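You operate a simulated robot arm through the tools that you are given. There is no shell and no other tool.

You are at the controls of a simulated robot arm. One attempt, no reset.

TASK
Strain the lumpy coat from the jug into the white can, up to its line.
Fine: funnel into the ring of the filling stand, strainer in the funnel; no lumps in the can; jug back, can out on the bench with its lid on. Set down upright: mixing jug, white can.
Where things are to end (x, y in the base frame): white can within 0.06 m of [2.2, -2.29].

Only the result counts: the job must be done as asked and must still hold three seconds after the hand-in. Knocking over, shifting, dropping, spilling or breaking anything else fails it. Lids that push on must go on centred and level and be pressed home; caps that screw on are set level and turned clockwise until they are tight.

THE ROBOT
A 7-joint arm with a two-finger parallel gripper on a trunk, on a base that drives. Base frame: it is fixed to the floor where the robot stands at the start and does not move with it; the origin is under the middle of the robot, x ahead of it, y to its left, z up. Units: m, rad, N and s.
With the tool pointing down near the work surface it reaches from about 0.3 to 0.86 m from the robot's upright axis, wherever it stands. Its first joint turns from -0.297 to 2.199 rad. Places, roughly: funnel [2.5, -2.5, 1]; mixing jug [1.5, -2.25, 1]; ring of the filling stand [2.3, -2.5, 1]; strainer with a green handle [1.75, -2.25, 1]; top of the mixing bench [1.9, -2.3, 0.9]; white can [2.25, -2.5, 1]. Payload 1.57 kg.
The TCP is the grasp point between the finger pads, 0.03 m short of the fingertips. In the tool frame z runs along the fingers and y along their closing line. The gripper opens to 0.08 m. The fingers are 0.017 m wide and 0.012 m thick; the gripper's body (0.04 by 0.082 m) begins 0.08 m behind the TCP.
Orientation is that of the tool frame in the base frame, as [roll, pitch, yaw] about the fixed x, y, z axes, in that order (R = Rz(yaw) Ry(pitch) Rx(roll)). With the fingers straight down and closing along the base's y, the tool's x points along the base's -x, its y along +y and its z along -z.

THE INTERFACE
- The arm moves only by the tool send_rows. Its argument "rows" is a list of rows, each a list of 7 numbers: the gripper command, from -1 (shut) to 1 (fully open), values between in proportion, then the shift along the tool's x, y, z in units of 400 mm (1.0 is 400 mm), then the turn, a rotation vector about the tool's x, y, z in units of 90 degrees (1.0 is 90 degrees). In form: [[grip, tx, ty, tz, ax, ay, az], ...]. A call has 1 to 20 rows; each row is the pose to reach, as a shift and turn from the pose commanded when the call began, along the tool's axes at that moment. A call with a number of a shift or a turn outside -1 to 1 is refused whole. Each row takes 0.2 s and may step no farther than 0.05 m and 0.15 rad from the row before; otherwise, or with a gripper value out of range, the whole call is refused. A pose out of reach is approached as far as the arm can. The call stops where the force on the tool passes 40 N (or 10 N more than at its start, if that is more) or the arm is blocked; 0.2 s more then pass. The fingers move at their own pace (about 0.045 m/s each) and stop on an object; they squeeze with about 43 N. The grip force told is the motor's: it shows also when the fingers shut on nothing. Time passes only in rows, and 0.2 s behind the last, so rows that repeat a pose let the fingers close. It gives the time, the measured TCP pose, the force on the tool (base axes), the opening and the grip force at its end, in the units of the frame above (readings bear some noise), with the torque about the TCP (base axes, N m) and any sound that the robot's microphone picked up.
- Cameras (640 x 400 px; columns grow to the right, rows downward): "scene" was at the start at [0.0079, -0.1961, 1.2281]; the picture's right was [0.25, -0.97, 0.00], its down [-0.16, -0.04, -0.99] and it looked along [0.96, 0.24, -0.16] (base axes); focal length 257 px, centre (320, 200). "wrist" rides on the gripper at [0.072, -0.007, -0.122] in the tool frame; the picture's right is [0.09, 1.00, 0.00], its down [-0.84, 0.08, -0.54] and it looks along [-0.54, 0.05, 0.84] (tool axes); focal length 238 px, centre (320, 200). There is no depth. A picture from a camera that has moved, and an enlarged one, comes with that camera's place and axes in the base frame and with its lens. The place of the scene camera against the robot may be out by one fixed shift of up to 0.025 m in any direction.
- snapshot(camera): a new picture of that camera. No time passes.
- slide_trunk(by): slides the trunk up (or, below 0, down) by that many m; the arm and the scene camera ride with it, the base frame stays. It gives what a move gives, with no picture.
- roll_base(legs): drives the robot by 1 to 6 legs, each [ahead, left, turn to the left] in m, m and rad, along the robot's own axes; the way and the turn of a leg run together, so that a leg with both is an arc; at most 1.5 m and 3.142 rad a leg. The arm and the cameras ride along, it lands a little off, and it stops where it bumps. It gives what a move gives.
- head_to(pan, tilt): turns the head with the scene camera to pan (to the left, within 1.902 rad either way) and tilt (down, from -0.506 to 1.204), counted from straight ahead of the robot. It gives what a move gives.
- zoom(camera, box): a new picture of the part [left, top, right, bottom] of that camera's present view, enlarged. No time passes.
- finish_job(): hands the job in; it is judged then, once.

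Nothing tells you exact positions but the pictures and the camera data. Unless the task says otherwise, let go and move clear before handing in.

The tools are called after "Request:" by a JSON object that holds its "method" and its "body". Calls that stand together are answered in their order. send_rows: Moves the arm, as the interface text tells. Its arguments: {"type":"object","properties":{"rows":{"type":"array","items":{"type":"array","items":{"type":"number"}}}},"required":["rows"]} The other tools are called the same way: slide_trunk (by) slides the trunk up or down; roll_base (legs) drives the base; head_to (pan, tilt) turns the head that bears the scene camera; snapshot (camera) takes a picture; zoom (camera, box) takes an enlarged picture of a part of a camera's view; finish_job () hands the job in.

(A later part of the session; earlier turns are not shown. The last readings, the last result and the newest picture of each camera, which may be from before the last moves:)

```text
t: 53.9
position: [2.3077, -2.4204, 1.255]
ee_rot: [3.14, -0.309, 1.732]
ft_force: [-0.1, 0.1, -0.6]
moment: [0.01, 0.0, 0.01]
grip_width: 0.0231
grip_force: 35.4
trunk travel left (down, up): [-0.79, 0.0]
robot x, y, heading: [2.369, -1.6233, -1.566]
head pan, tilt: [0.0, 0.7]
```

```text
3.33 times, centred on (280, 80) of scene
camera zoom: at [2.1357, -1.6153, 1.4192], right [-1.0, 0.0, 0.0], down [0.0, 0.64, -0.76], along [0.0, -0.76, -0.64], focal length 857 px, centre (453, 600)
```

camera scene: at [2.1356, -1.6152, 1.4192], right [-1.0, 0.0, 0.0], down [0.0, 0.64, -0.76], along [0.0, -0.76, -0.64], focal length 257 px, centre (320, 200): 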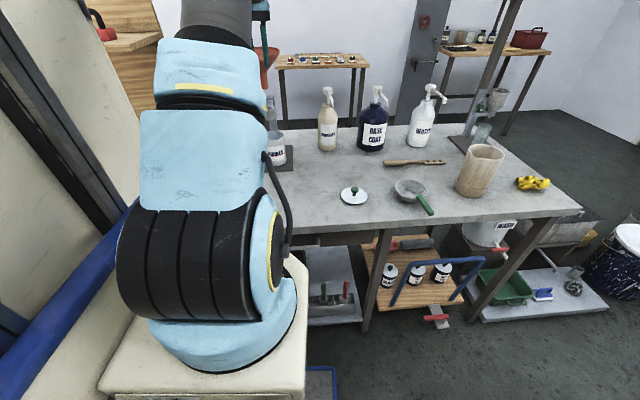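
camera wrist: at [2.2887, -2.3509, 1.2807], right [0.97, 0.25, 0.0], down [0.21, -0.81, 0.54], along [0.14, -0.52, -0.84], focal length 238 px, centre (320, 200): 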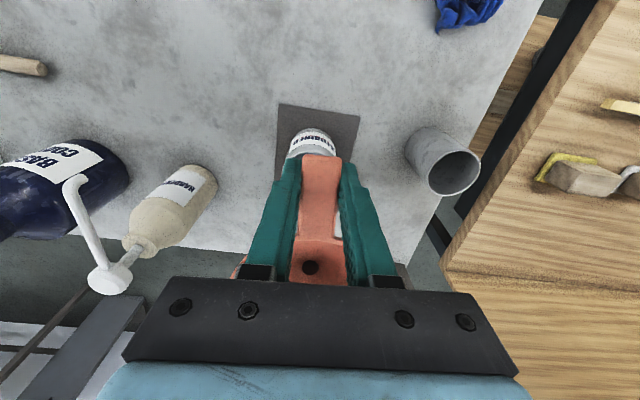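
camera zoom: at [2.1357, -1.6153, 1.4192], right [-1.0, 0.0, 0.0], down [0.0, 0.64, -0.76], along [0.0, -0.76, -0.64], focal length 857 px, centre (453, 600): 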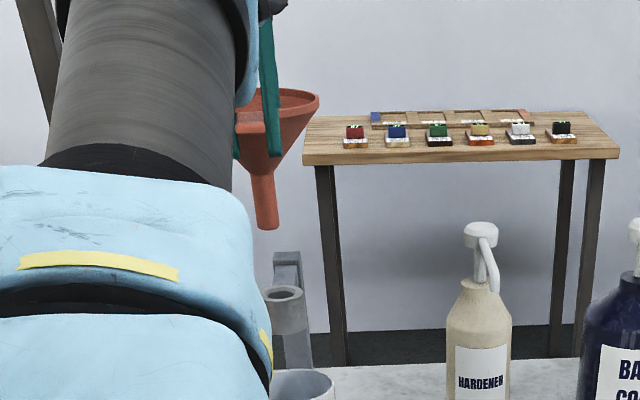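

The arm could level the funnel. I'll zoom tightly to compare the spout tip and the ring hole in the scene view.

Request:
{"method": "zoom", "body": {"camera": "scene", "box": [252, 45, 297, 130]}}

```text
4.71 times, centred on (274, 88) of scene
camera zoom: at [2.1357, -1.6153, 1.4192], right [-1.0, 0.0, 0.0], down [0.0, 0.64, -0.76], along [0.0, -0.76, -0.64], focal length 1210 px, centre (534, 729)
```

zoom: 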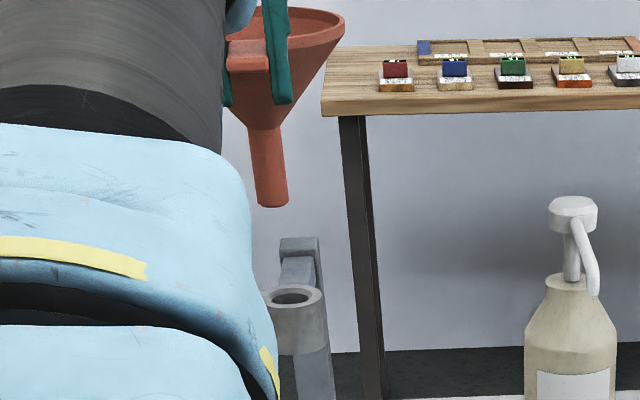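

The spout appears ~5 mm too far +x relative to the hole. I'll shift -5 mm in x and descend to just above the ring, then recheck.

Request:
{"method": "send_rows", "body": {"rows": [[-1, -0.012, -0.0123, 0.045, 0, 0, 0], [-1, -0.026, -0.0123, 0.09, 0, 0, 0], [-1, -0.0398, -0.0123, 0.131, 0, 0, 0], [-1, -0.0398, -0.0123, 0.131, 0, 0, 0]]}}

Request:
{"method": "zoom", "body": {"camera": "scene", "box": [252, 45, 297, 130]}}

```text
t: 54.9
position: [2.3008, -2.4207, 1.2005]
ee_rot: [-3.141, -0.309, 1.731]
ft_force: [-0.1, -0.4, -0.3]
moment: [0.02, -0.01, -0.02]
grip_width: 0.0232
grip_force: 35.1
trunk travel left (down, up): [-0.79, 0.0]
robot x, y, heading: [2.365, -1.6204, -1.57]
head pan, tilt: [0.0, 0.7]
```

```text
4.71 times, centred on (274, 88) of scene
camera zoom: at [2.1357, -1.6152, 1.4192], right [-1.0, 0.0, 0.0], down [0.0, 0.64, -0.76], along [0.0, -0.76, -0.64], focal length 1210 px, centre (534, 729)
```

zoom: 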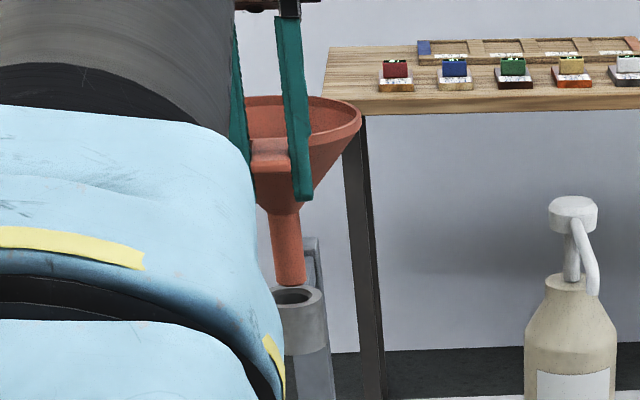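

x now looks aligned; I'll descend another 25 mm in small steps.

Request:
{"method": "send_rows", "body": {"rows": [[-1, -0.004, -0.002, 0.012, 0, 0, 0], [-1, -0.008, -0.002, 0.024, 0, 0, 0], [-1, -0.012, -0.002, 0.036, 0, 0, 0], [-1, -0.016, -0.002, 0.048, 0, 0, 0], [-1, -0.019, -0.002, 0.0595, 0, 0, 0]]}}

Request:
{"method": "zoom", "body": {"camera": "scene", "box": [252, 45, 297, 130]}}

Request:
{"method": "zoom", "body": {"camera": "wrist", "box": [230, 100, 410, 300]}}

```text
t: 56.0
position: [2.3004, -2.4206, 1.1747]
ee_rot: [-3.141, -0.31, 1.729]
ft_force: [0.0, 2.9, 10.3]
moment: [-0.75, -0.05, -0.04]
grip_width: 0.0237
grip_force: 35.6
trunk travel left (down, up): [-0.79, 0.0]
robot x, y, heading: [2.369, -1.6206, -1.569]
head pan, tilt: [0.0, 0.7]
```

```text
4.71 times, centred on (274, 88) of scene
camera zoom: at [2.1357, -1.6145, 1.419], right [-1.0, 0.0, 0.0], down [0.0, 0.64, -0.77], along [0.0, -0.77, -0.64], focal length 1210 px, centre (534, 729)
```

zoom: 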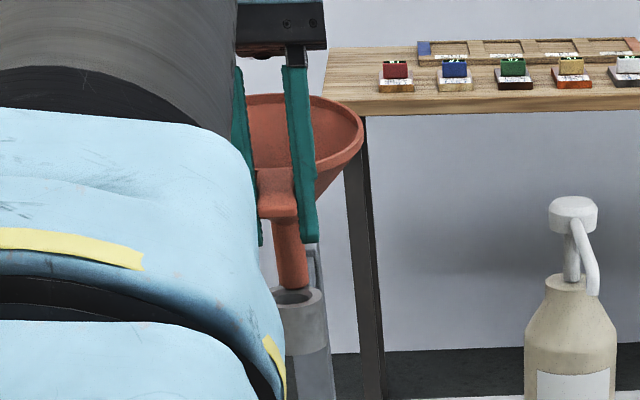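

```text
2.00 times, centred on (320, 200) of wrist
camera zoom: at [2.2899, -2.3905, 1.3129], right [0.97, 0.24, 0.03], down [0.23, -0.94, 0.26], along [0.09, -0.25, -0.96], focal length 477 px, centre (320, 200)
```

zoom: 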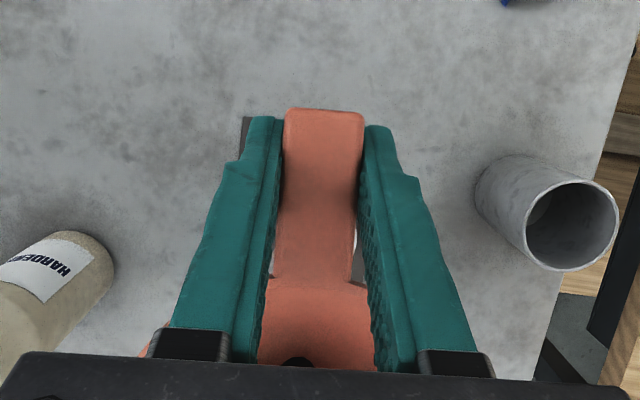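

The tip rests on the ring just behind the hole (the funnel slid ~15 mm toward -y as it tilted 8°). I'll drag it toward me lightly so that the tip drops into the hole.

Request:
{"method": "send_rows", "body": {"rows": [[-1, 0.007, 0.0012, 0.0022, 0, 0, 0], [-1, 0.014, 0.0024, 0.0045, 0, 0, 0], [-1, 0.021, 0.0036, 0.0067, 0, 0, 0]]}}

Request:
{"method": "zoom", "body": {"camera": "scene", "box": [252, 45, 297, 130]}}

```text
t: 56.9
position: [2.299, -2.4112, 1.1749]
ee_rot: [3.141, -0.311, 1.73]
ft_force: [-0.2, 0.3, -0.2]
moment: [0.07, 0.03, 0.0]
grip_width: 0.0233
grip_force: 36.1
trunk travel left (down, up): [-0.79, 0.0]
robot x, y, heading: [2.37, -1.6213, -1.574]
head pan, tilt: [0.0, 0.7]
```

```text
4.71 times, centred on (274, 88) of scene
camera zoom: at [2.1357, -1.6153, 1.4191], right [-1.0, 0.0, 0.0], down [0.0, 0.64, -0.76], along [0.0, -0.76, -0.64], focal length 1210 px, centre (534, 729)
```

zoom: 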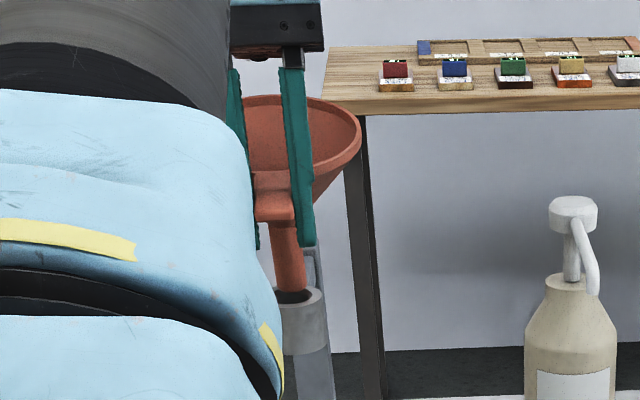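

Force dropped to zero, so the tip seems to have dropped into the hole. I'll descend gently, moving slightly +y.

Request:
{"method": "send_rows", "body": {"rows": [[-1, -0.001, 0.0005, 0.009, 0, 0, 0], [-1, -0.002, 0.001, 0.018, 0, 0, 0], [-1, -0.003, 0.001, 0.025, 0, 0, 0]]}}

Request:
{"method": "zoom", "body": {"camera": "scene", "box": [252, 45, 297, 130]}}

```text
t: 57.6
position: [2.3013, -2.4095, 1.1679]
ee_rot: [3.142, -0.309, 1.732]
ft_force: [-1.1, 9.6, 16.9]
moment: [-0.82, -0.07, 0.05]
grip_width: 0.0233
grip_force: 35.2
trunk travel left (down, up): [-0.79, 0.0]
robot x, y, heading: [2.3683, -1.6197, -1.571]
head pan, tilt: [0.0, 0.7]
```

```text
4.71 times, centred on (274, 88) of scene
camera zoom: at [2.1357, -1.6137, 1.4194], right [-1.0, 0.0, 0.0], down [0.0, 0.64, -0.77], along [0.0, -0.77, -0.64], focal length 1210 px, centre (534, 729)
```

zoom: 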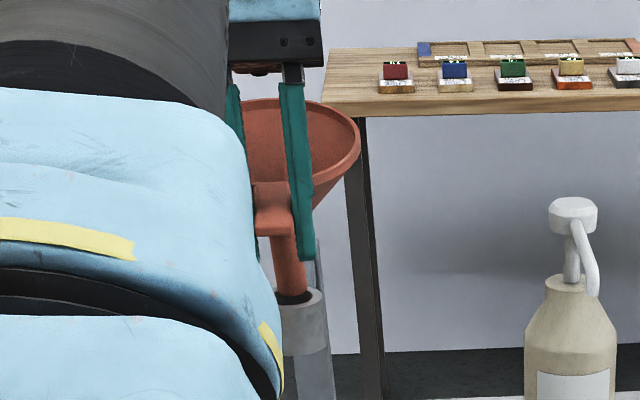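

Request:
{"method": "send_rows", "body": {"rows": [[-1, 0.004, 0, -0.012, 0, 0, 0], [-1, 0.008, 0, -0.024, 0, 0, 0], [-1, 0.012, 0, -0.037, 0, 0, 0]]}}

Request:
{"method": "zoom", "body": {"camera": "scene", "box": [252, 45, 297, 130]}}

Request:
{"method": "zoom", "body": {"camera": "wrist", "box": [230, 100, 410, 300]}}

```text
t: 58.5
position: [2.2995, -2.4104, 1.1806]
ee_rot: [3.141, -0.31, 1.731]
ft_force: [0.1, 0.3, -1.0]
moment: [0.07, 0.0, 0.0]
grip_width: 0.0232
grip_force: 35.9
trunk travel left (down, up): [-0.79, 0.0]
robot x, y, heading: [2.3665, -1.6249, -1.569]
head pan, tilt: [0.0, 0.7]
```

```text
4.71 times, centred on (274, 88) of scene
camera zoom: at [2.1357, -1.6153, 1.4191], right [-1.0, 0.0, 0.0], down [0.0, 0.64, -0.76], along [0.0, -0.76, -0.64], focal length 1210 px, centre (534, 729)
```

zoom: 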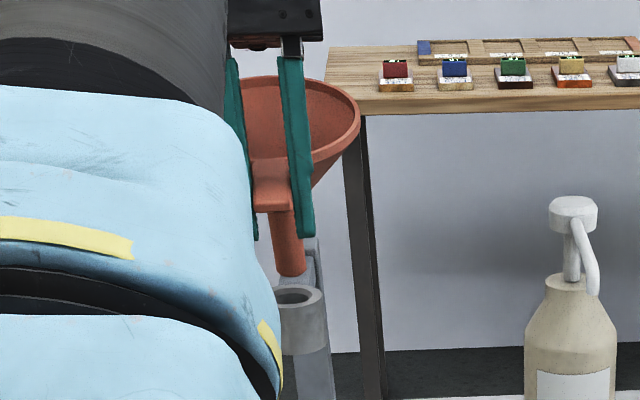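

```text
2.00 times, centred on (320, 200) of wrist
camera zoom: at [2.2898, -2.3806, 1.3193], right [0.97, 0.25, 0.03], down [0.23, -0.94, 0.26], along [0.09, -0.25, -0.96], focal length 477 px, centre (320, 200)
```

zoom: 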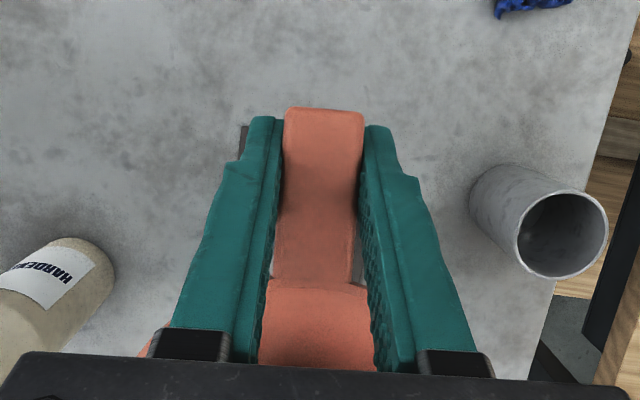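

The funnel keeps pivoting about the finger axis under contact. I'll return it to its holder, let it level itself, and re-grip the tab with a horizontal tool (fingers above and below the tab), which resists that pivoting.

Request:
{"method": "send_rows", "body": {"rows": [[-1, 0.03, 0, -0.095, 0, 0, 0], [-1, 0.06, 0, -0.189, 0, 0, 0], [-1, 0.068, 0.11, -0.187, 0, 0, 0], [-1, 0.076, 0.22, -0.184, 0, 0, 0], [-1, 0.084, 0.33, -0.182, 0, 0, 0], [-1, 0.091, 0.43, -0.179, 0, 0, 0], [-1, 0.097, 0.525, -0.177, 0, 0, 0], [-1, 0.097, 0.525, -0.177, 0, 0.066, 0], [-1, 0.097, 0.525, -0.177, 0, 0.133, 0], [-1, 0.097, 0.525, -0.177, 0, 0.133, 0]]}}

Request:
{"method": "snapshot", "body": {"camera": "wrist"}}

Request:
{"method": "snapshot", "body": {"camera": "scene"}}

```text
t: 60.6
position: [2.4917, -2.3269, 1.2394]
ee_rot: [3.14, -0.518, 1.732]
ft_force: [0.2, 0.8, -1.1]
moment: [0.06, -0.02, -0.01]
grip_width: 0.0231
grip_force: 35.6
out of reach, approached as far as the arm can: row 8, 9, 10
trunk travel left (down, up): [-0.79, 0.0]
robot x, y, heading: [2.3646, -1.6205, -1.562]
head pan, tilt: [0.0, 0.7]
```

```text
taken
camera wrist: at [2.4849, -2.3248, 1.3814], right [0.97, 0.24, 0.05], down [0.23, -0.97, 0.06], along [0.06, -0.05, -1.0], focal length 238 px, centre (320, 200)
```

wrist: 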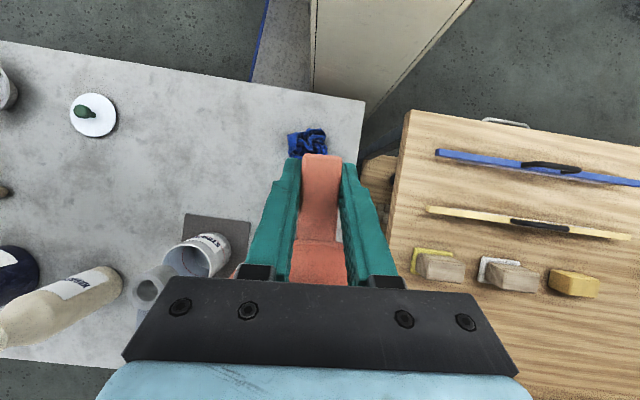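

```text
taken
camera scene: at [2.1357, -1.6152, 1.4192], right [-1.0, 0.0, 0.0], down [0.0, 0.64, -0.76], along [0.0, -0.76, -0.64], focal length 257 px, centre (320, 200)
```

scene: 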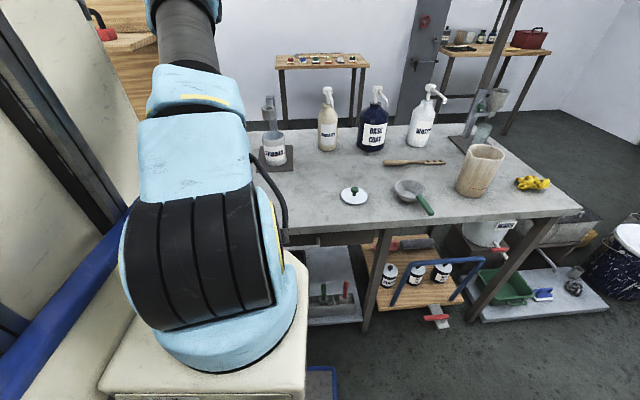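

Request:
{"method": "send_rows", "body": {"rows": [[-1, -0.01, 0.004, -0.02, 0, -0.066, 0], [-1, -0.0235, 0.008, -0.044, 0, -0.133, 0], [-1, -0.0235, 0.008, -0.044, 0, -0.133, 0]]}}

Request:
{"method": "snapshot", "body": {"camera": "wrist"}}

```text
t: 61.5
position: [2.4967, -2.3434, 1.2534]
ee_rot: [-3.141, -0.309, 1.732]
ft_force: [-1.0, -1.0, -0.8]
moment: [0.02, 0.02, 0.01]
grip_width: 0.023
grip_force: 35.2
trunk travel left (down, up): [-0.79, 0.0]
robot x, y, heading: [2.3716, -1.6193, -1.574]
head pan, tilt: [0.0, 0.7]
```

```text
taken
camera wrist: at [2.4865, -2.3132, 1.3904], right [0.97, 0.25, 0.03], down [0.23, -0.94, 0.26], along [0.09, -0.25, -0.96], focal length 238 px, centre (320, 200)
```

wrist: 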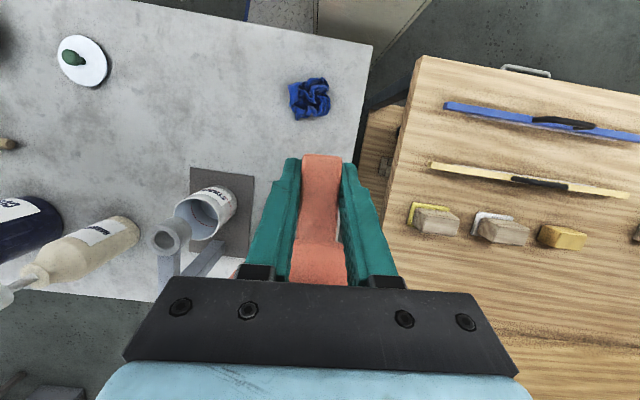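

The tip should be above the holder's mouth (2.511, -2.449). I'll lower the funnel into it.

Request:
{"method": "send_rows", "body": {"rows": [[-1, -0.03, 0, 0.095, 0, 0, 0], [-1, -0.061, 0, 0.19, 0, 0, 0], [-1, -0.091, 0, 0.286, 0, 0, 0], [-1, -0.114, 0, 0.357, 0, 0, 0], [-1, -0.137, 0, 0.428, 0, 0, 0], [-1, -0.152, 0, 0.476, 0, 0, 0]]}}

Request:
{"method": "snapshot", "body": {"camera": "wrist"}}

```text
t: 62.9
position: [2.4962, -2.3442, 1.052]
ee_rot: [-3.141, -0.308, 1.731]
ft_force: [0.2, 0.4, -0.7]
moment: [-0.01, -0.03, 0.01]
grip_width: 0.0229
grip_force: 35.5
trunk travel left (down, up): [-0.79, 0.0]
robot x, y, heading: [2.3686, -1.6191, -1.572]
head pan, tilt: [0.0, 0.7]
```

```text
taken
camera wrist: at [2.4866, -2.3135, 1.1904], right [0.97, 0.25, 0.03], down [0.23, -0.94, 0.26], along [0.09, -0.25, -0.96], focal length 238 px, centre (320, 200)
```

wrist: 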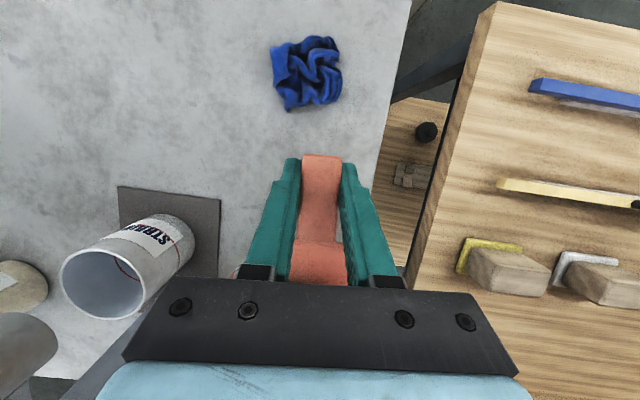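

Request:
{"method": "send_rows", "body": {"rows": [[-1, -0.008, 0, 0.024, 0, 0, 0], [-1, -0.015, 0, 0.048, 0, 0, 0], [-1, -0.019, 0, 0.06, 0, 0, 0]]}}

Request:
{"method": "snapshot", "body": {"camera": "wrist"}}

```text
t: 63.6
position: [2.4969, -2.3451, 1.0261]
ee_rot: [-3.14, -0.309, 1.731]
ft_force: [0.1, 0.7, -0.6]
moment: [0.04, -0.01, -0.03]
grip_width: 0.0233
grip_force: 36.1
trunk travel left (down, up): [-0.79, 0.0]
robot x, y, heading: [2.3694, -1.6185, -1.563]
head pan, tilt: [0.0, 0.7]
```

```text
taken
camera wrist: at [2.4868, -2.3142, 1.165], right [0.97, 0.25, 0.03], down [0.23, -0.94, 0.26], along [0.09, -0.25, -0.96], focal length 238 px, centre (320, 200)
```

wrist: 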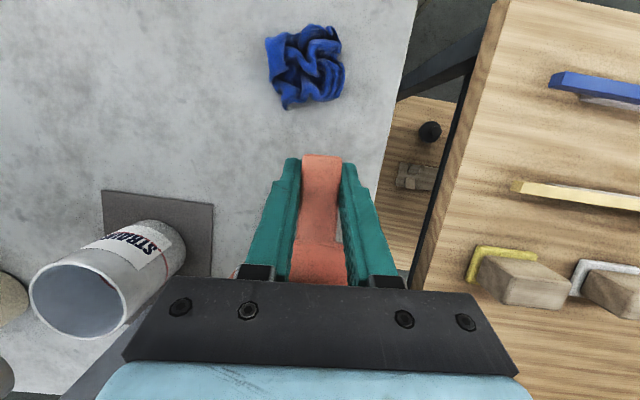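

Request:
{"method": "send_rows", "body": {"rows": [[-1, -0.008, 0, 0.012, 0, 0, 0], [-1, -0.014, 0, 0.024, 0, 0, 0], [-1, -0.02, 0, 0.036, 0, 0, 0]]}}

```text
t: 64.5
position: [2.4977, -2.3472, 1.0109]
ee_rot: [3.141, -0.309, 1.732]
ft_force: [-0.6, 0.0, -0.9]
moment: [0.01, 0.04, 0.0]
grip_width: 0.0232
grip_force: 35.4
trunk travel left (down, up): [-0.79, 0.0]
robot x, y, heading: [2.3682, -1.6201, -1.567]
head pan, tilt: [0.0, 0.7]
```

Request:
{"method": "send_rows", "body": {"rows": [[-1, -0.007, 0, 0.012, 0, 0, 0], [-1, -0.014, 0, 0.024, 0, 0, 0], [-1, -0.014, 0, 0.024, 0, 0, 0]]}}

Request:
{"method": "snapshot", "body": {"camera": "wrist"}}

```text
t: 65.2
position: [2.4987, -2.3498, 1.0004]
ee_rot: [-3.142, -0.309, 1.732]
ft_force: [0.0, 0.4, -0.2]
moment: [0.04, 0.0, 0.0]
grip_width: 0.023
grip_force: 35.6
trunk travel left (down, up): [-0.79, 0.0]
robot x, y, heading: [2.3706, -1.6207, -1.567]
head pan, tilt: [0.0, 0.7]
```

```text
taken
camera wrist: at [2.4882, -2.3202, 1.1389], right [0.97, 0.25, 0.03], down [0.23, -0.94, 0.26], along [0.09, -0.25, -0.96], focal length 238 px, centre (320, 200)
```

wrist: 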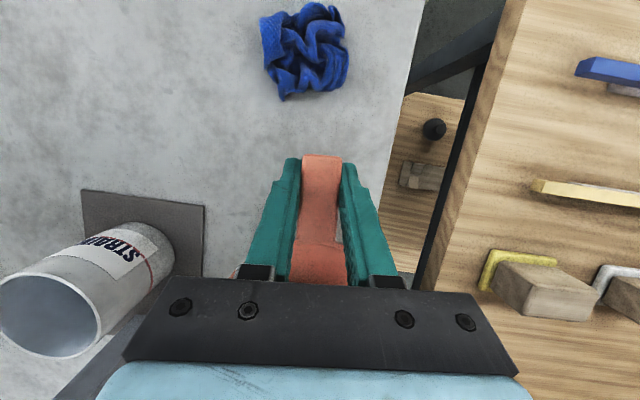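

Request:
{"method": "send_rows", "body": {"rows": [[-0.3, 0, 0, 0, 0, 0, 0], [-0.2, 0, 0, 0, 0, 0, 0], [-0.1, 0, 0, 0, 0, 0, 0], [0.1, 0, 0, 0, 0, 0, 0], [0.3, 0, 0, 0, 0, 0, 0], [0.3, 0, 0, 0, 0, 0, 0]]}}

Request:
{"method": "snapshot", "body": {"camera": "wrist"}}

```text
t: 66.7
position: [2.499, -2.3499, 1.0013]
ee_rot: [3.141, -0.31, 1.73]
ft_force: [0.3, 1.1, 1.1]
moment: [0.03, -0.01, -0.02]
grip_width: 0.0519
grip_force: 0.0
trunk travel left (down, up): [-0.79, 0.0]
robot x, y, heading: [2.3685, -1.6216, -1.565]
head pan, tilt: [0.0, 0.7]
```

```text
taken
camera wrist: at [2.4882, -2.3201, 1.1388], right [0.97, 0.25, 0.03], down [0.23, -0.94, 0.26], along [0.09, -0.25, -0.96], focal length 238 px, centre (320, 200)
```

wrist: 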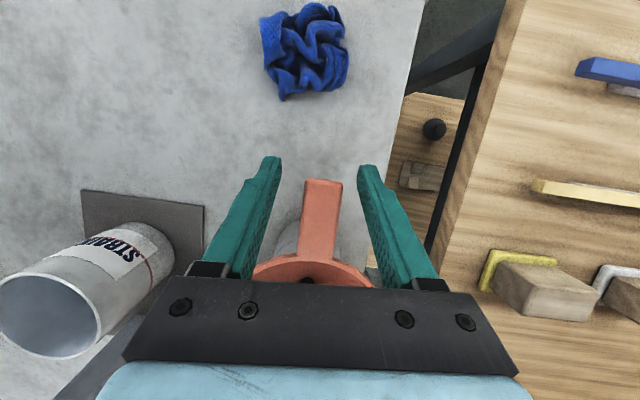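

The funnel is back in its holder. I'll back straight up, restore the tool to vertical, and re-measure the tab.

Request:
{"method": "send_rows", "body": {"rows": [[0.3, 0.02, 0, -0.06, 0, 0, 0], [0.6, 0.05, 0, -0.157, 0, 0, 0], [1, 0.08, 0, -0.25, 0, 0, 0], [1, 0.11, 0, -0.345, 0, 0, 0], [1, 0.14, 0, -0.44, 0, 0, 0], [1, 0.152, 0, -0.476, 0, -0.09, 0], [1, 0.152, 0, -0.476, 0, -0.18, 0], [1, 0.152, 0, -0.476, 0, -0.197, 0]]}}

Request:
{"method": "snapshot", "body": {"camera": "wrist"}}

Request:
{"method": "zoom", "body": {"camera": "wrist", "box": [230, 80, 410, 230]}}

```text
t: 68.5
position: [2.4987, -2.3492, 1.2009]
ee_rot: [-3.141, 0.001, 1.731]
ft_force: [-0.1, -0.1, 0.9]
moment: [0.06, -0.02, 0.01]
grip_width: 0.0803
grip_force: 0.0
trunk travel left (down, up): [-0.79, 0.0]
robot x, y, heading: [2.3704, -1.6225, -1.568]
head pan, tilt: [0.0, 0.7]
```

```text
taken
camera wrist: at [2.4813, -2.2795, 1.3219], right [0.97, 0.25, 0.0], down [0.21, -0.81, 0.54], along [0.14, -0.53, -0.84], focal length 238 px, centre (320, 200)
```

wrist: 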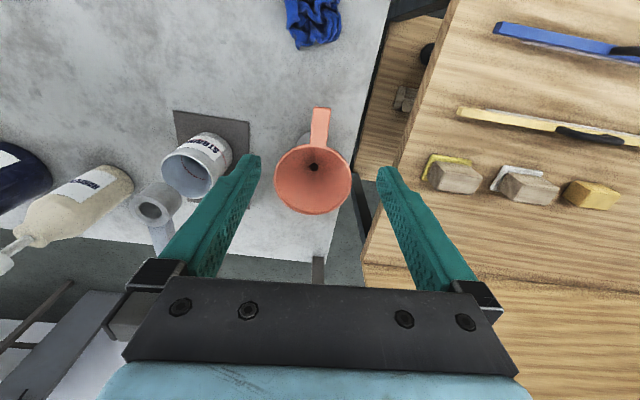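

```text
2.67 times, centred on (320, 155) of wrist
camera zoom: at [2.4813, -2.2795, 1.3219], right [0.97, 0.25, 0.0], down [0.21, -0.81, 0.54], along [0.14, -0.53, -0.84], focal length 636 px, centre (320, 320)
```

zoom: 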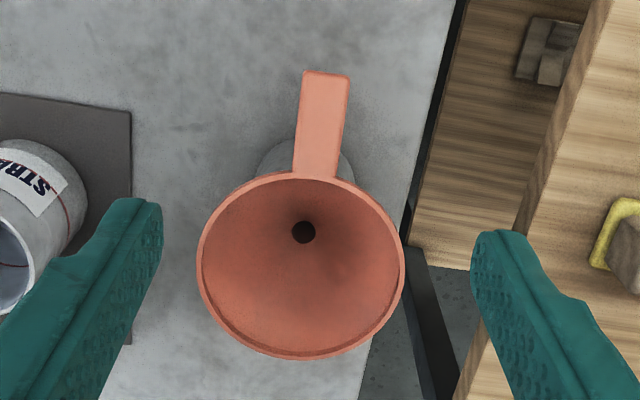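

Funnel centre (2.513, -2.445), tab from (2.500, -2.341) to (2.508, -2.390). Next I pull back and pitch the tool to horizontal, then roll it so the fingers close vertically.

Request:
{"method": "send_rows", "body": {"rows": [[1, 0.05, 0, 0, 0, -0.09, 0], [1, 0.1, 0, 0, 0, -0.18, 0], [1, 0.15, 0, 0, 0, -0.27, 0], [1, 0.2, 0, 0, 0, -0.36, 0], [1, 0.25, 0, 0, 0, -0.45, 0], [1, 0.25, 0, 0, 0, -0.54, 0], [1, 0.25, 0, 0, 0, -0.63, 0], [1, 0.25, 0, 0, 0, -0.72, 0], [1, 0.25, 0, 0, 0, -0.81, 0], [1, 0.25, 0, 0, 0, -0.9, 0], [1, 0.25, 0, 0, 0, -0.99, 0]]}}

Request:
{"method": "snapshot", "body": {"camera": "wrist"}}

Request:
{"method": "snapshot", "body": {"camera": "scene"}}

```text
t: 70.8
position: [2.4811, -2.2622, 1.2001]
ee_rot: [2.291, 1.56, 0.874]
ft_force: [0.7, -0.6, -0.8]
moment: [0.0, 0.01, -0.02]
grip_width: 0.0802
grip_force: 0.1
trunk travel left (down, up): [-0.79, 0.0]
robot x, y, heading: [2.3662, -1.6226, -1.568]
head pan, tilt: [0.0, 0.7]
```

```text
taken
camera wrist: at [2.4582, -2.141, 1.1298], right [0.98, 0.15, -0.08], down [-0.01, 0.54, 0.84], along [0.17, -0.83, 0.53], focal length 238 px, centre (320, 200)
```

wrist: 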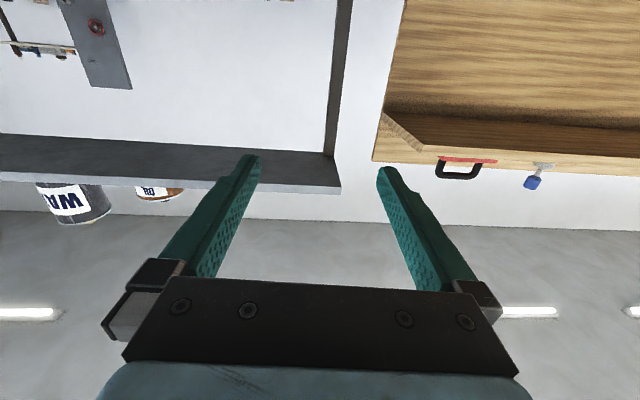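

```text
taken
camera scene: at [2.1353, -1.6202, 1.4185], right [-1.0, 0.0, 0.0], down [0.0, 0.65, -0.76], along [0.0, -0.76, -0.65], focal length 257 px, centre (320, 200)
```

scene: 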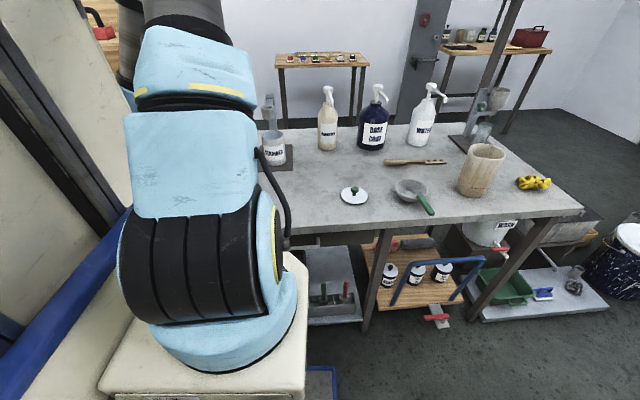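

Horizontal works. Now roll 90° so the fingers close vertically.

Request:
{"method": "send_rows", "body": {"rows": [[1, 0, 0, 0, 0, 0, 0.09], [1, 0, 0, 0, 0, 0, 0.18], [1, 0, 0, 0, 0, 0, 0.27], [1, 0, 0, 0, 0, 0, 0.36], [1, 0, 0, 0, 0, 0, 0.45], [1, 0, 0, 0, 0, 0, 0.54], [1, 0, 0, 0, 0, 0, 0.63], [1, 0, 0, 0, 0, 0, 0.72], [1, 0, 0, 0, 0, 0, 0.81], [1, 0, 0, 0, 0, 0, 0.9], [1, 0, 0, 0, 0, 0, 0.99]]}}

Request:
{"method": "snapshot", "body": {"camera": "wrist"}}

```text
t: 73.2
position: [2.4692, -2.2616, 1.2809]
ee_rot: [1.65, 0.035, 0.155]
ft_force: [0.1, -0.1, -0.2]
moment: [-0.01, 0.03, 0.03]
grip_width: 0.0798
grip_force: 0.1
out of reach, approached as far as the arm can: row 7, 8, 9, 10, 11
trunk travel left (down, up): [-0.79, 0.0]
robot x, y, heading: [2.3693, -1.6223, -1.571]
head pan, tilt: [0.0, 0.7]
```

```text
taken
camera wrist: at [2.5217, -2.1287, 1.2807], right [0.14, -0.06, 0.99], down [-0.9, 0.4, 0.15], along [-0.4, -0.92, 0.0], focal length 238 px, centre (320, 200)
```

wrist: 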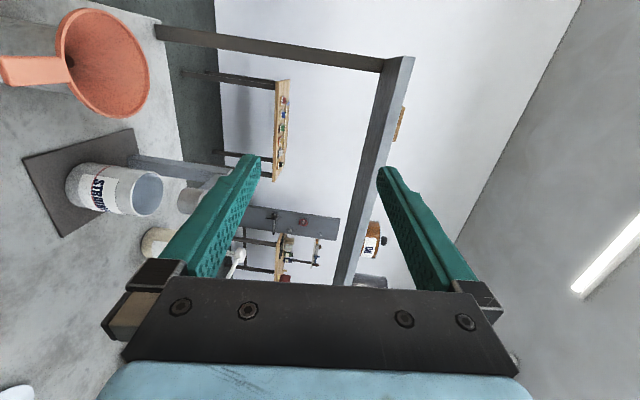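

The orientation is reached (with a slight 4.5° downward pitch) though the arm drifted up 8 cm; I'll use the trunk to come down while keeping this arm posture.

Request:
{"method": "slide_trunk", "body": {"by": -0.2}}

Request:
{"method": "snapshot", "body": {"camera": "wrist"}}

Request:
{"method": "snapshot", "body": {"camera": "scene"}}

```text
t: 75.4
position: [2.4621, -2.2609, 1.0845]
ee_rot: [1.645, 0.024, 0.145]
ft_force: [-0.6, -0.8, 0.2]
moment: [-0.02, -0.01, 0.0]
grip_width: 0.0799
grip_force: 0.0
trunk travel left (down, up): [-0.59, 0.2]
robot x, y, heading: [2.3675, -1.6239, -1.57]
head pan, tilt: [0.0, 0.7]
```

```text
taken
camera wrist: at [2.5169, -2.1296, 1.0849], right [0.13, -0.05, 0.99], down [-0.9, 0.41, 0.14], along [-0.41, -0.91, 0.0], focal length 238 px, centre (320, 200)
```

wrist: 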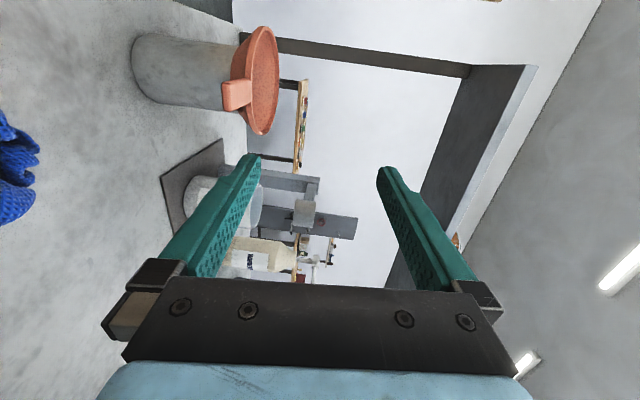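

```text
taken
camera scene: at [2.1354, -1.6201, 1.2189], right [-1.0, 0.0, 0.0], down [0.0, 0.65, -0.76], along [0.0, -0.76, -0.65], focal length 257 px, centre (320, 200)
```

scene: 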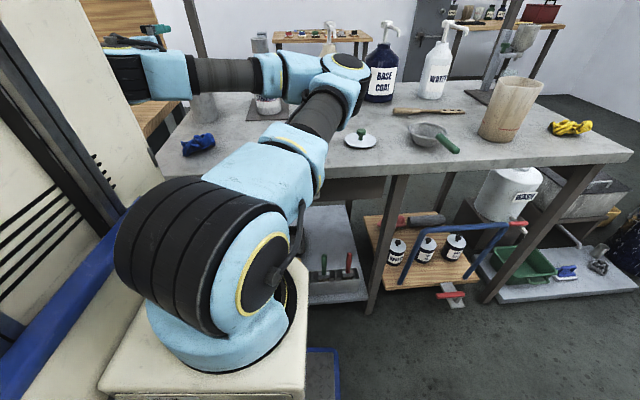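

The arm's elbow is now out to the right over the bench front, clear of items. I'll approach the tab level from the front.

Request:
{"method": "send_rows", "body": {"rows": [[1, 0.02, -0.05, 0.04, -0.01, 0, 0], [1, 0.04, -0.1, 0.08, -0.025, 0, 0], [1, 0.055, -0.14, 0.115, -0.04, 0, 0], [1, 0.0695, -0.1795, 0.147, -0.047, 0, 0], [1, 0.0695, -0.1795, 0.147, -0.047, 0, 0]]}}

Request:
{"method": "snapshot", "body": {"camera": "wrist"}}

Request:
{"method": "snapshot", "body": {"camera": "scene"}}

```text
t: 76.6
position: [2.4852, -2.2884, 1.0983]
ee_rot: [1.624, 0.05, 0.183]
ft_force: [0.9, 0.3, -0.4]
moment: [0.01, 0.01, 0.0]
grip_width: 0.0799
grip_force: 0.0
out of reach, approached as far as the arm can: row 1, 2, 3, 4, 5
trunk travel left (down, up): [-0.59, 0.2]
robot x, y, heading: [2.369, -1.6201, -1.567]
head pan, tilt: [0.0, 0.7]
```

```text
taken
camera wrist: at [2.5349, -2.1558, 1.0935], right [0.15, -0.03, 0.99], down [-0.91, 0.38, 0.15], along [-0.38, -0.93, 0.03], focal length 238 px, centre (320, 200)
```

wrist: 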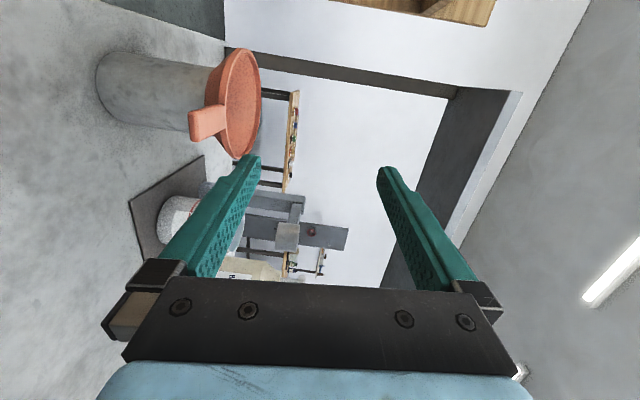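

```text
taken
camera scene: at [2.1357, -1.6152, 1.2192], right [-1.0, 0.0, 0.0], down [0.0, 0.64, -0.76], along [0.0, -0.76, -0.64], focal length 257 px, centre (320, 200)
```

scene: 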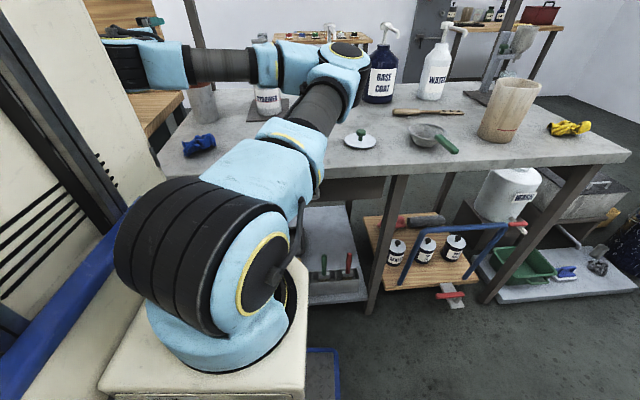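

The arm can't go lower by itself in this posture, so the trunk will lower it to tab height.

Request:
{"method": "slide_trunk", "body": {"by": -0.088}}

Request:
{"method": "snapshot", "body": {"camera": "wrist"}}

Request:
{"method": "snapshot", "body": {"camera": "scene"}}

```text
t: 77.8
position: [2.4854, -2.2881, 1.0102]
ee_rot: [1.623, 0.049, 0.18]
ft_force: [0.2, -0.7, -0.6]
moment: [-0.02, -0.01, 0.01]
grip_width: 0.0802
grip_force: 0.1
trunk travel left (down, up): [-0.502, 0.288]
robot x, y, heading: [2.369, -1.6189, -1.562]
head pan, tilt: [0.0, 0.7]
```

```text
taken
camera wrist: at [2.5347, -2.156, 1.0056], right [0.15, -0.03, 0.99], down [-0.91, 0.38, 0.15], along [-0.38, -0.92, 0.03], focal length 238 px, centre (320, 200)
```

wrist: 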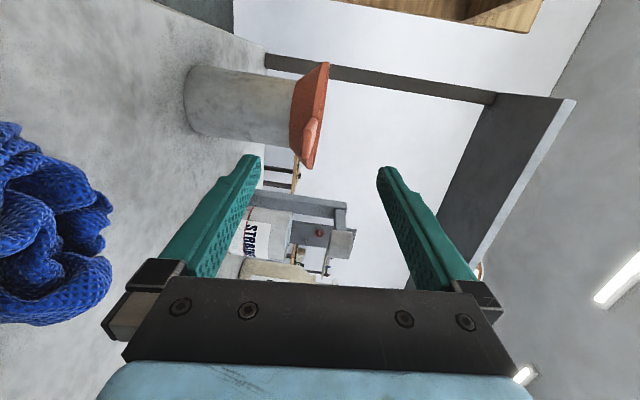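

```text
taken
camera scene: at [2.1357, -1.6152, 1.1312], right [-1.0, 0.0, 0.0], down [0.0, 0.64, -0.76], along [0.0, -0.76, -0.64], focal length 257 px, centre (320, 200)
```

scene: 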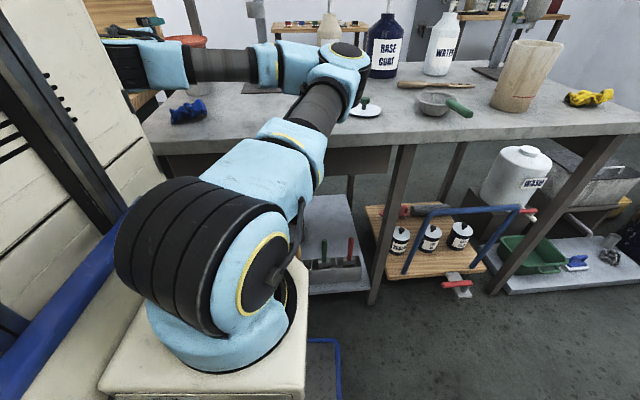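

Request:
{"method": "zoom", "body": {"camera": "wrist", "box": [230, 40, 410, 200]}}

```text
2.50 times, centred on (320, 120) of wrist
camera zoom: at [2.5347, -2.156, 1.0056], right [0.15, -0.03, 0.99], down [-0.91, 0.38, 0.15], along [-0.38, -0.92, 0.03], focal length 596 px, centre (320, 400)
```

zoom: 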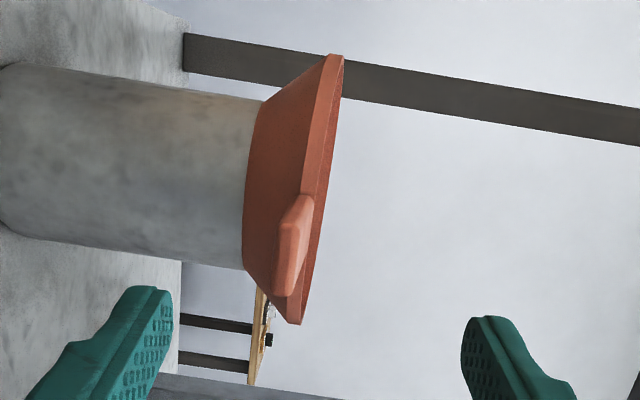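

The tab centre sits at z ≈ 0.998, roughly x 2.507. I'll advance along the tab, levelling the tool a bit.

Request:
{"method": "send_rows", "body": {"rows": [[1, 0.008, -0.01, 0.06, 0, 0, 0], [1, 0.015, -0.02, 0.12, -0.01, 0, 0], [1, 0.023, -0.02, 0.15, -0.02, 0, 0], [1, 0.023, -0.02, 0.183, -0.02, 0, 0], [1, 0.023, -0.02, 0.183, -0.02, 0, 0]]}}

Request:
{"method": "snapshot", "body": {"camera": "wrist"}}

```text
t: 79.0
position: [2.5049, -2.3572, 1.0216]
ee_rot: [1.617, 0.055, 0.186]
ft_force: [-0.6, 0.4, -0.2]
moment: [0.0, 0.02, 0.0]
grip_width: 0.0802
grip_force: 0.1
out of reach, approached as far as the arm can: row 1, 2, 3, 4, 5
trunk travel left (down, up): [-0.502, 0.288]
robot x, y, heading: [2.3694, -1.6207, -1.573]
head pan, tilt: [0.0, 0.7]
```

```text
taken
camera wrist: at [2.5532, -2.224, 1.0173], right [0.15, -0.02, 0.99], down [-0.91, 0.38, 0.15], along [-0.37, -0.93, 0.04], focal length 238 px, centre (320, 200)
```

wrist: 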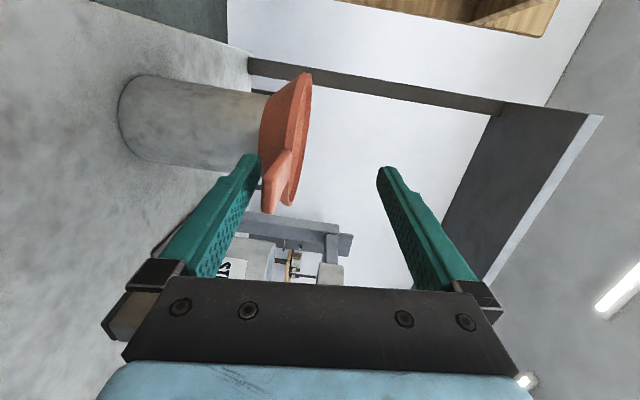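

Position is right except 23 mm high; trunk down by that much, then close.

Request:
{"method": "slide_trunk", "body": {"by": -0.023}}

Request:
{"method": "zoom", "body": {"camera": "wrist", "box": [220, 60, 420, 260]}}

```text
t: 79.7
position: [2.5041, -2.3579, 0.9991]
ee_rot: [1.614, 0.056, 0.185]
ft_force: [-0.4, 0.0, 0.3]
moment: [-0.06, 0.01, 0.03]
grip_width: 0.0799
grip_force: 0.0
trunk travel left (down, up): [-0.479, 0.311]
robot x, y, heading: [2.3672, -1.6219, -1.565]
head pan, tilt: [0.0, 0.7]
```

```text
2.00 times, centred on (320, 160) of wrist
camera zoom: at [2.5531, -2.2238, 0.9943], right [0.15, -0.02, 0.99], down [-0.91, 0.38, 0.15], along [-0.37, -0.93, 0.04], focal length 477 px, centre (320, 280)
```

zoom: 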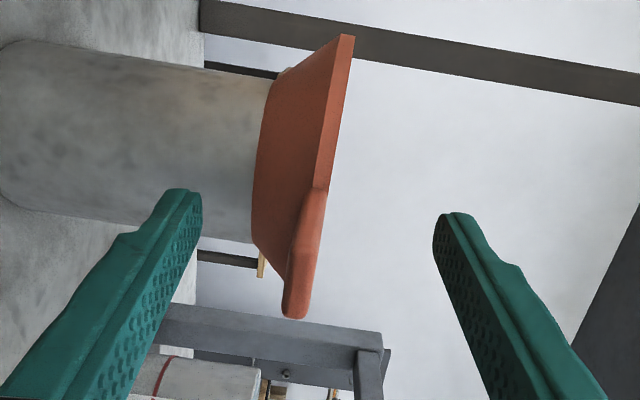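

Request:
{"method": "slide_trunk", "body": {"by": -0.005}}

Request:
{"method": "send_rows", "body": {"rows": [[0, 0, 0, 0, 0, 0, 0], [-0.5, 0, 0, 0, 0, 0, 0], [-1, 0, 0, 0, 0, 0, 0], [-1, 0, 0, 0, 0, 0, 0], [-1, 0, 0, 0, 0, 0, 0], [-1, 0, 0, 0, 0, 0, 0]]}}

Request:
{"method": "snapshot", "body": {"camera": "wrist"}}

```text
t: 80.3
position: [2.5036, -2.3566, 0.9931]
ee_rot: [1.615, 0.056, 0.185]
ft_force: [-0.9, 0.3, -0.1]
moment: [0.0, -0.02, 0.0]
grip_width: 0.0799
grip_force: 0.1
trunk travel left (down, up): [-0.474, 0.316]
robot x, y, heading: [2.3688, -1.62, -1.57]
head pan, tilt: [0.0, 0.7]
```

```text
t: 81.7
position: [2.5029, -2.3573, 0.9963]
ee_rot: [1.611, 0.056, 0.183]
ft_force: [1.6, -5.3, 8.9]
moment: [-1.15, -0.28, 0.1]
grip_width: 0.009
grip_force: 27.3
trunk travel left (down, up): [-0.474, 0.316]
robot x, y, heading: [2.3673, -1.6179, -1.571]
head pan, tilt: [0.0, 0.7]
```

```text
taken
camera wrist: at [2.5532, -2.2238, 0.9907], right [0.15, -0.01, 0.99], down [-0.91, 0.38, 0.15], along [-0.37, -0.93, 0.05], focal length 238 px, centre (320, 200)
```

wrist: 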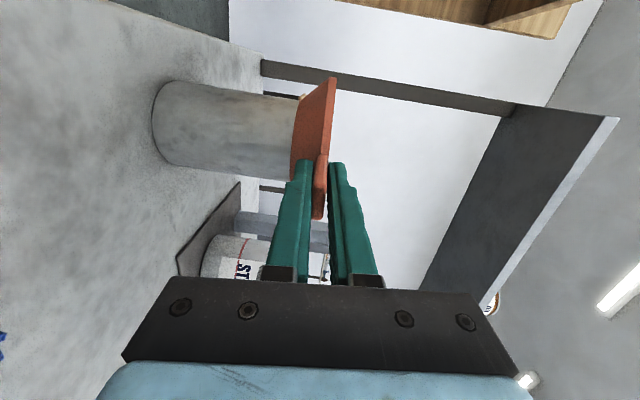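

Firmly gripped on the 9 mm tab. Lift with the trunk.

Request:
{"method": "slide_trunk", "body": {"by": 0.22}}

Request:
{"method": "snapshot", "body": {"camera": "wrist"}}

Request:
{"method": "snapshot", "body": {"camera": "scene"}}

```text
t: 84.0
position: [2.5037, -2.3573, 1.2138]
ee_rot: [1.617, 0.058, 0.185]
ft_force: [-0.2, 0.6, -0.3]
moment: [0.03, -0.01, 0.01]
grip_width: 0.0072
grip_force: 26.2
trunk travel left (down, up): [-0.694, 0.096]
robot x, y, heading: [2.3703, -1.622, -1.569]
head pan, tilt: [0.0, 0.7]
```

```text
taken
camera wrist: at [2.5531, -2.2239, 1.2093], right [0.15, -0.02, 0.99], down [-0.91, 0.38, 0.15], along [-0.37, -0.93, 0.04], focal length 238 px, centre (320, 200)
```

wrist: 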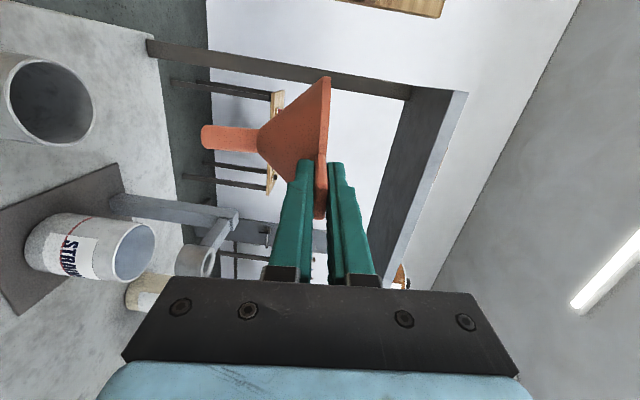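

```text
taken
camera scene: at [2.1357, -1.6152, 1.3231], right [-1.0, 0.0, 0.0], down [0.0, 0.64, -0.76], along [0.0, -0.76, -0.64], focal length 257 px, centre (320, 200)
```

scene: 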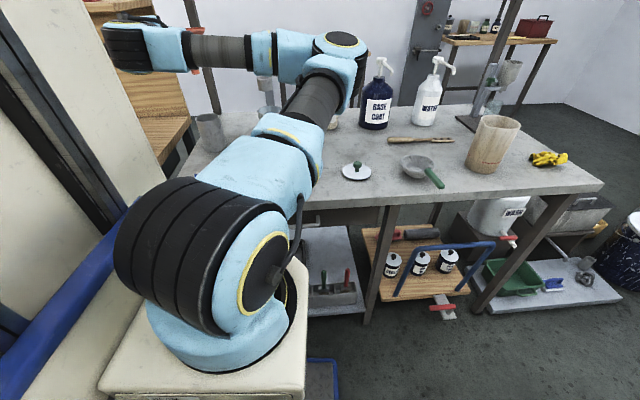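

Now the wrist camera sees both the spout and the ring in profile — ideal for alignment. Zooming in.

Request:
{"method": "zoom", "body": {"camera": "wrist", "box": [180, 60, 360, 240]}}

Request:
{"method": "zoom", "body": {"camera": "wrist", "box": [100, 160, 280, 300]}}

```text
2.22 times, centred on (270, 150) of wrist
camera zoom: at [2.5531, -2.2239, 1.2093], right [0.15, -0.02, 0.99], down [-0.91, 0.38, 0.15], along [-0.37, -0.93, 0.04], focal length 530 px, centre (431, 311)
```

zoom: 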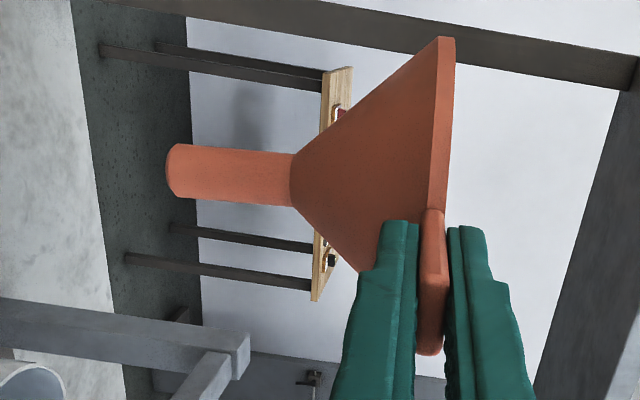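

```text
2.86 times, centred on (190, 230) of wrist
camera zoom: at [2.5531, -2.2239, 1.2093], right [0.15, -0.02, 0.99], down [-0.91, 0.38, 0.15], along [-0.37, -0.93, 0.04], focal length 681 px, centre (691, 114)
```

zoom: 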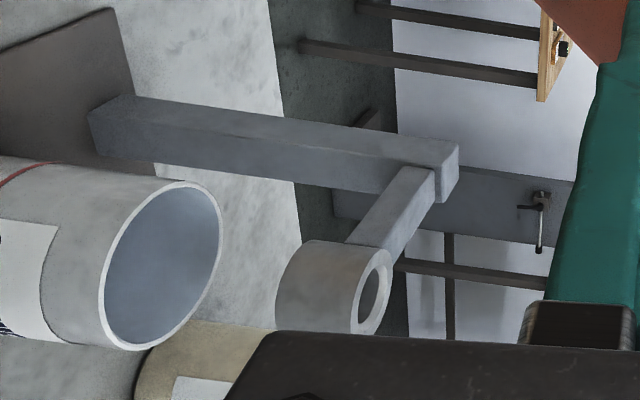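

Spout tip is at about (2.5075, -2.441, 1.105) and the ring at (2.317, -2.503, 1.078). I'll drive the base 0.19 m to the right carrying the funnel in this posture.

Request:
{"method": "roll_base", "body": {"legs": [[0, -0.19, 0]]}}

Request:
{"method": "snapshot", "body": {"camera": "wrist"}}

Request:
{"method": "snapshot", "body": {"camera": "scene"}}

```text
t: 85.6
position: [2.3087, -2.3576, 1.2158]
ee_rot: [1.615, 0.056, 0.18]
ft_force: [0.7, 0.2, -0.5]
moment: [0.04, -0.03, 0.0]
grip_width: 0.0074
grip_force: 26.4
trunk travel left (down, up): [-0.694, 0.096]
robot x, y, heading: [2.1767, -1.6217, -1.576]
head pan, tilt: [0.0, 0.7]
```

```text
taken
camera wrist: at [2.3581, -2.2245, 1.2094], right [0.15, -0.02, 0.99], down [-0.91, 0.38, 0.15], along [-0.38, -0.92, 0.04], focal length 238 px, centre (320, 200)
```

wrist: 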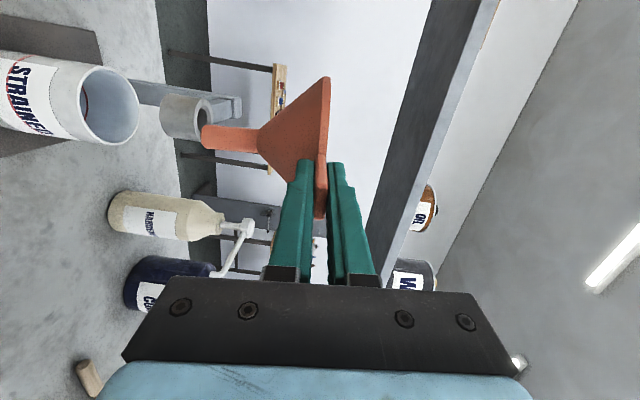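

```text
taken
camera scene: at [1.9435, -1.614, 1.3232], right [-1.0, 0.0, 0.0], down [0.0, 0.64, -0.76], along [0.0, -0.76, -0.64], focal length 257 px, centre (320, 200)
```

scene: 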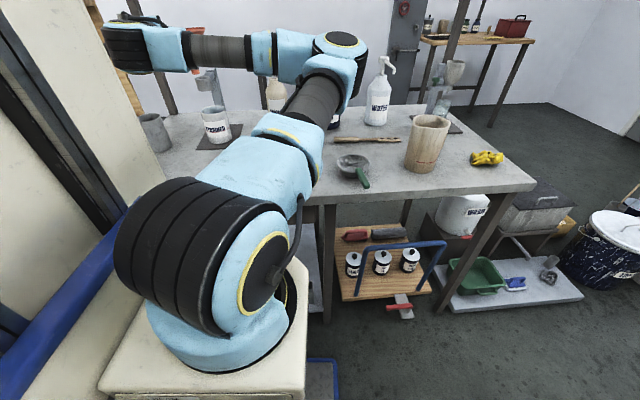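

Request:
{"method": "zoom", "body": {"camera": "wrist", "box": [130, 60, 290, 200]}}

```text
2.86 times, centred on (210, 130) of wrist
camera zoom: at [2.3581, -2.2245, 1.2094], right [0.15, -0.02, 0.99], down [-0.91, 0.38, 0.15], along [-0.38, -0.92, 0.04], focal length 681 px, centre (634, 400)
```

zoom: 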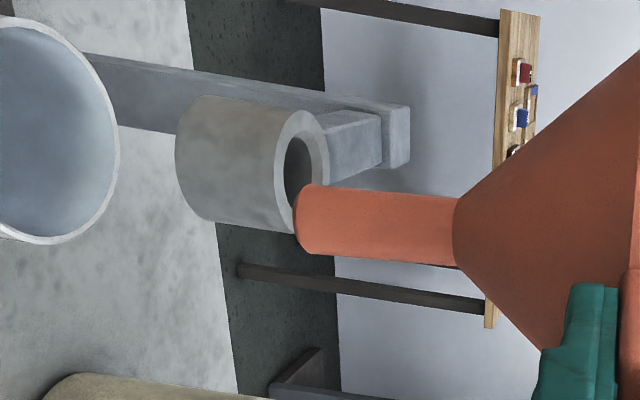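

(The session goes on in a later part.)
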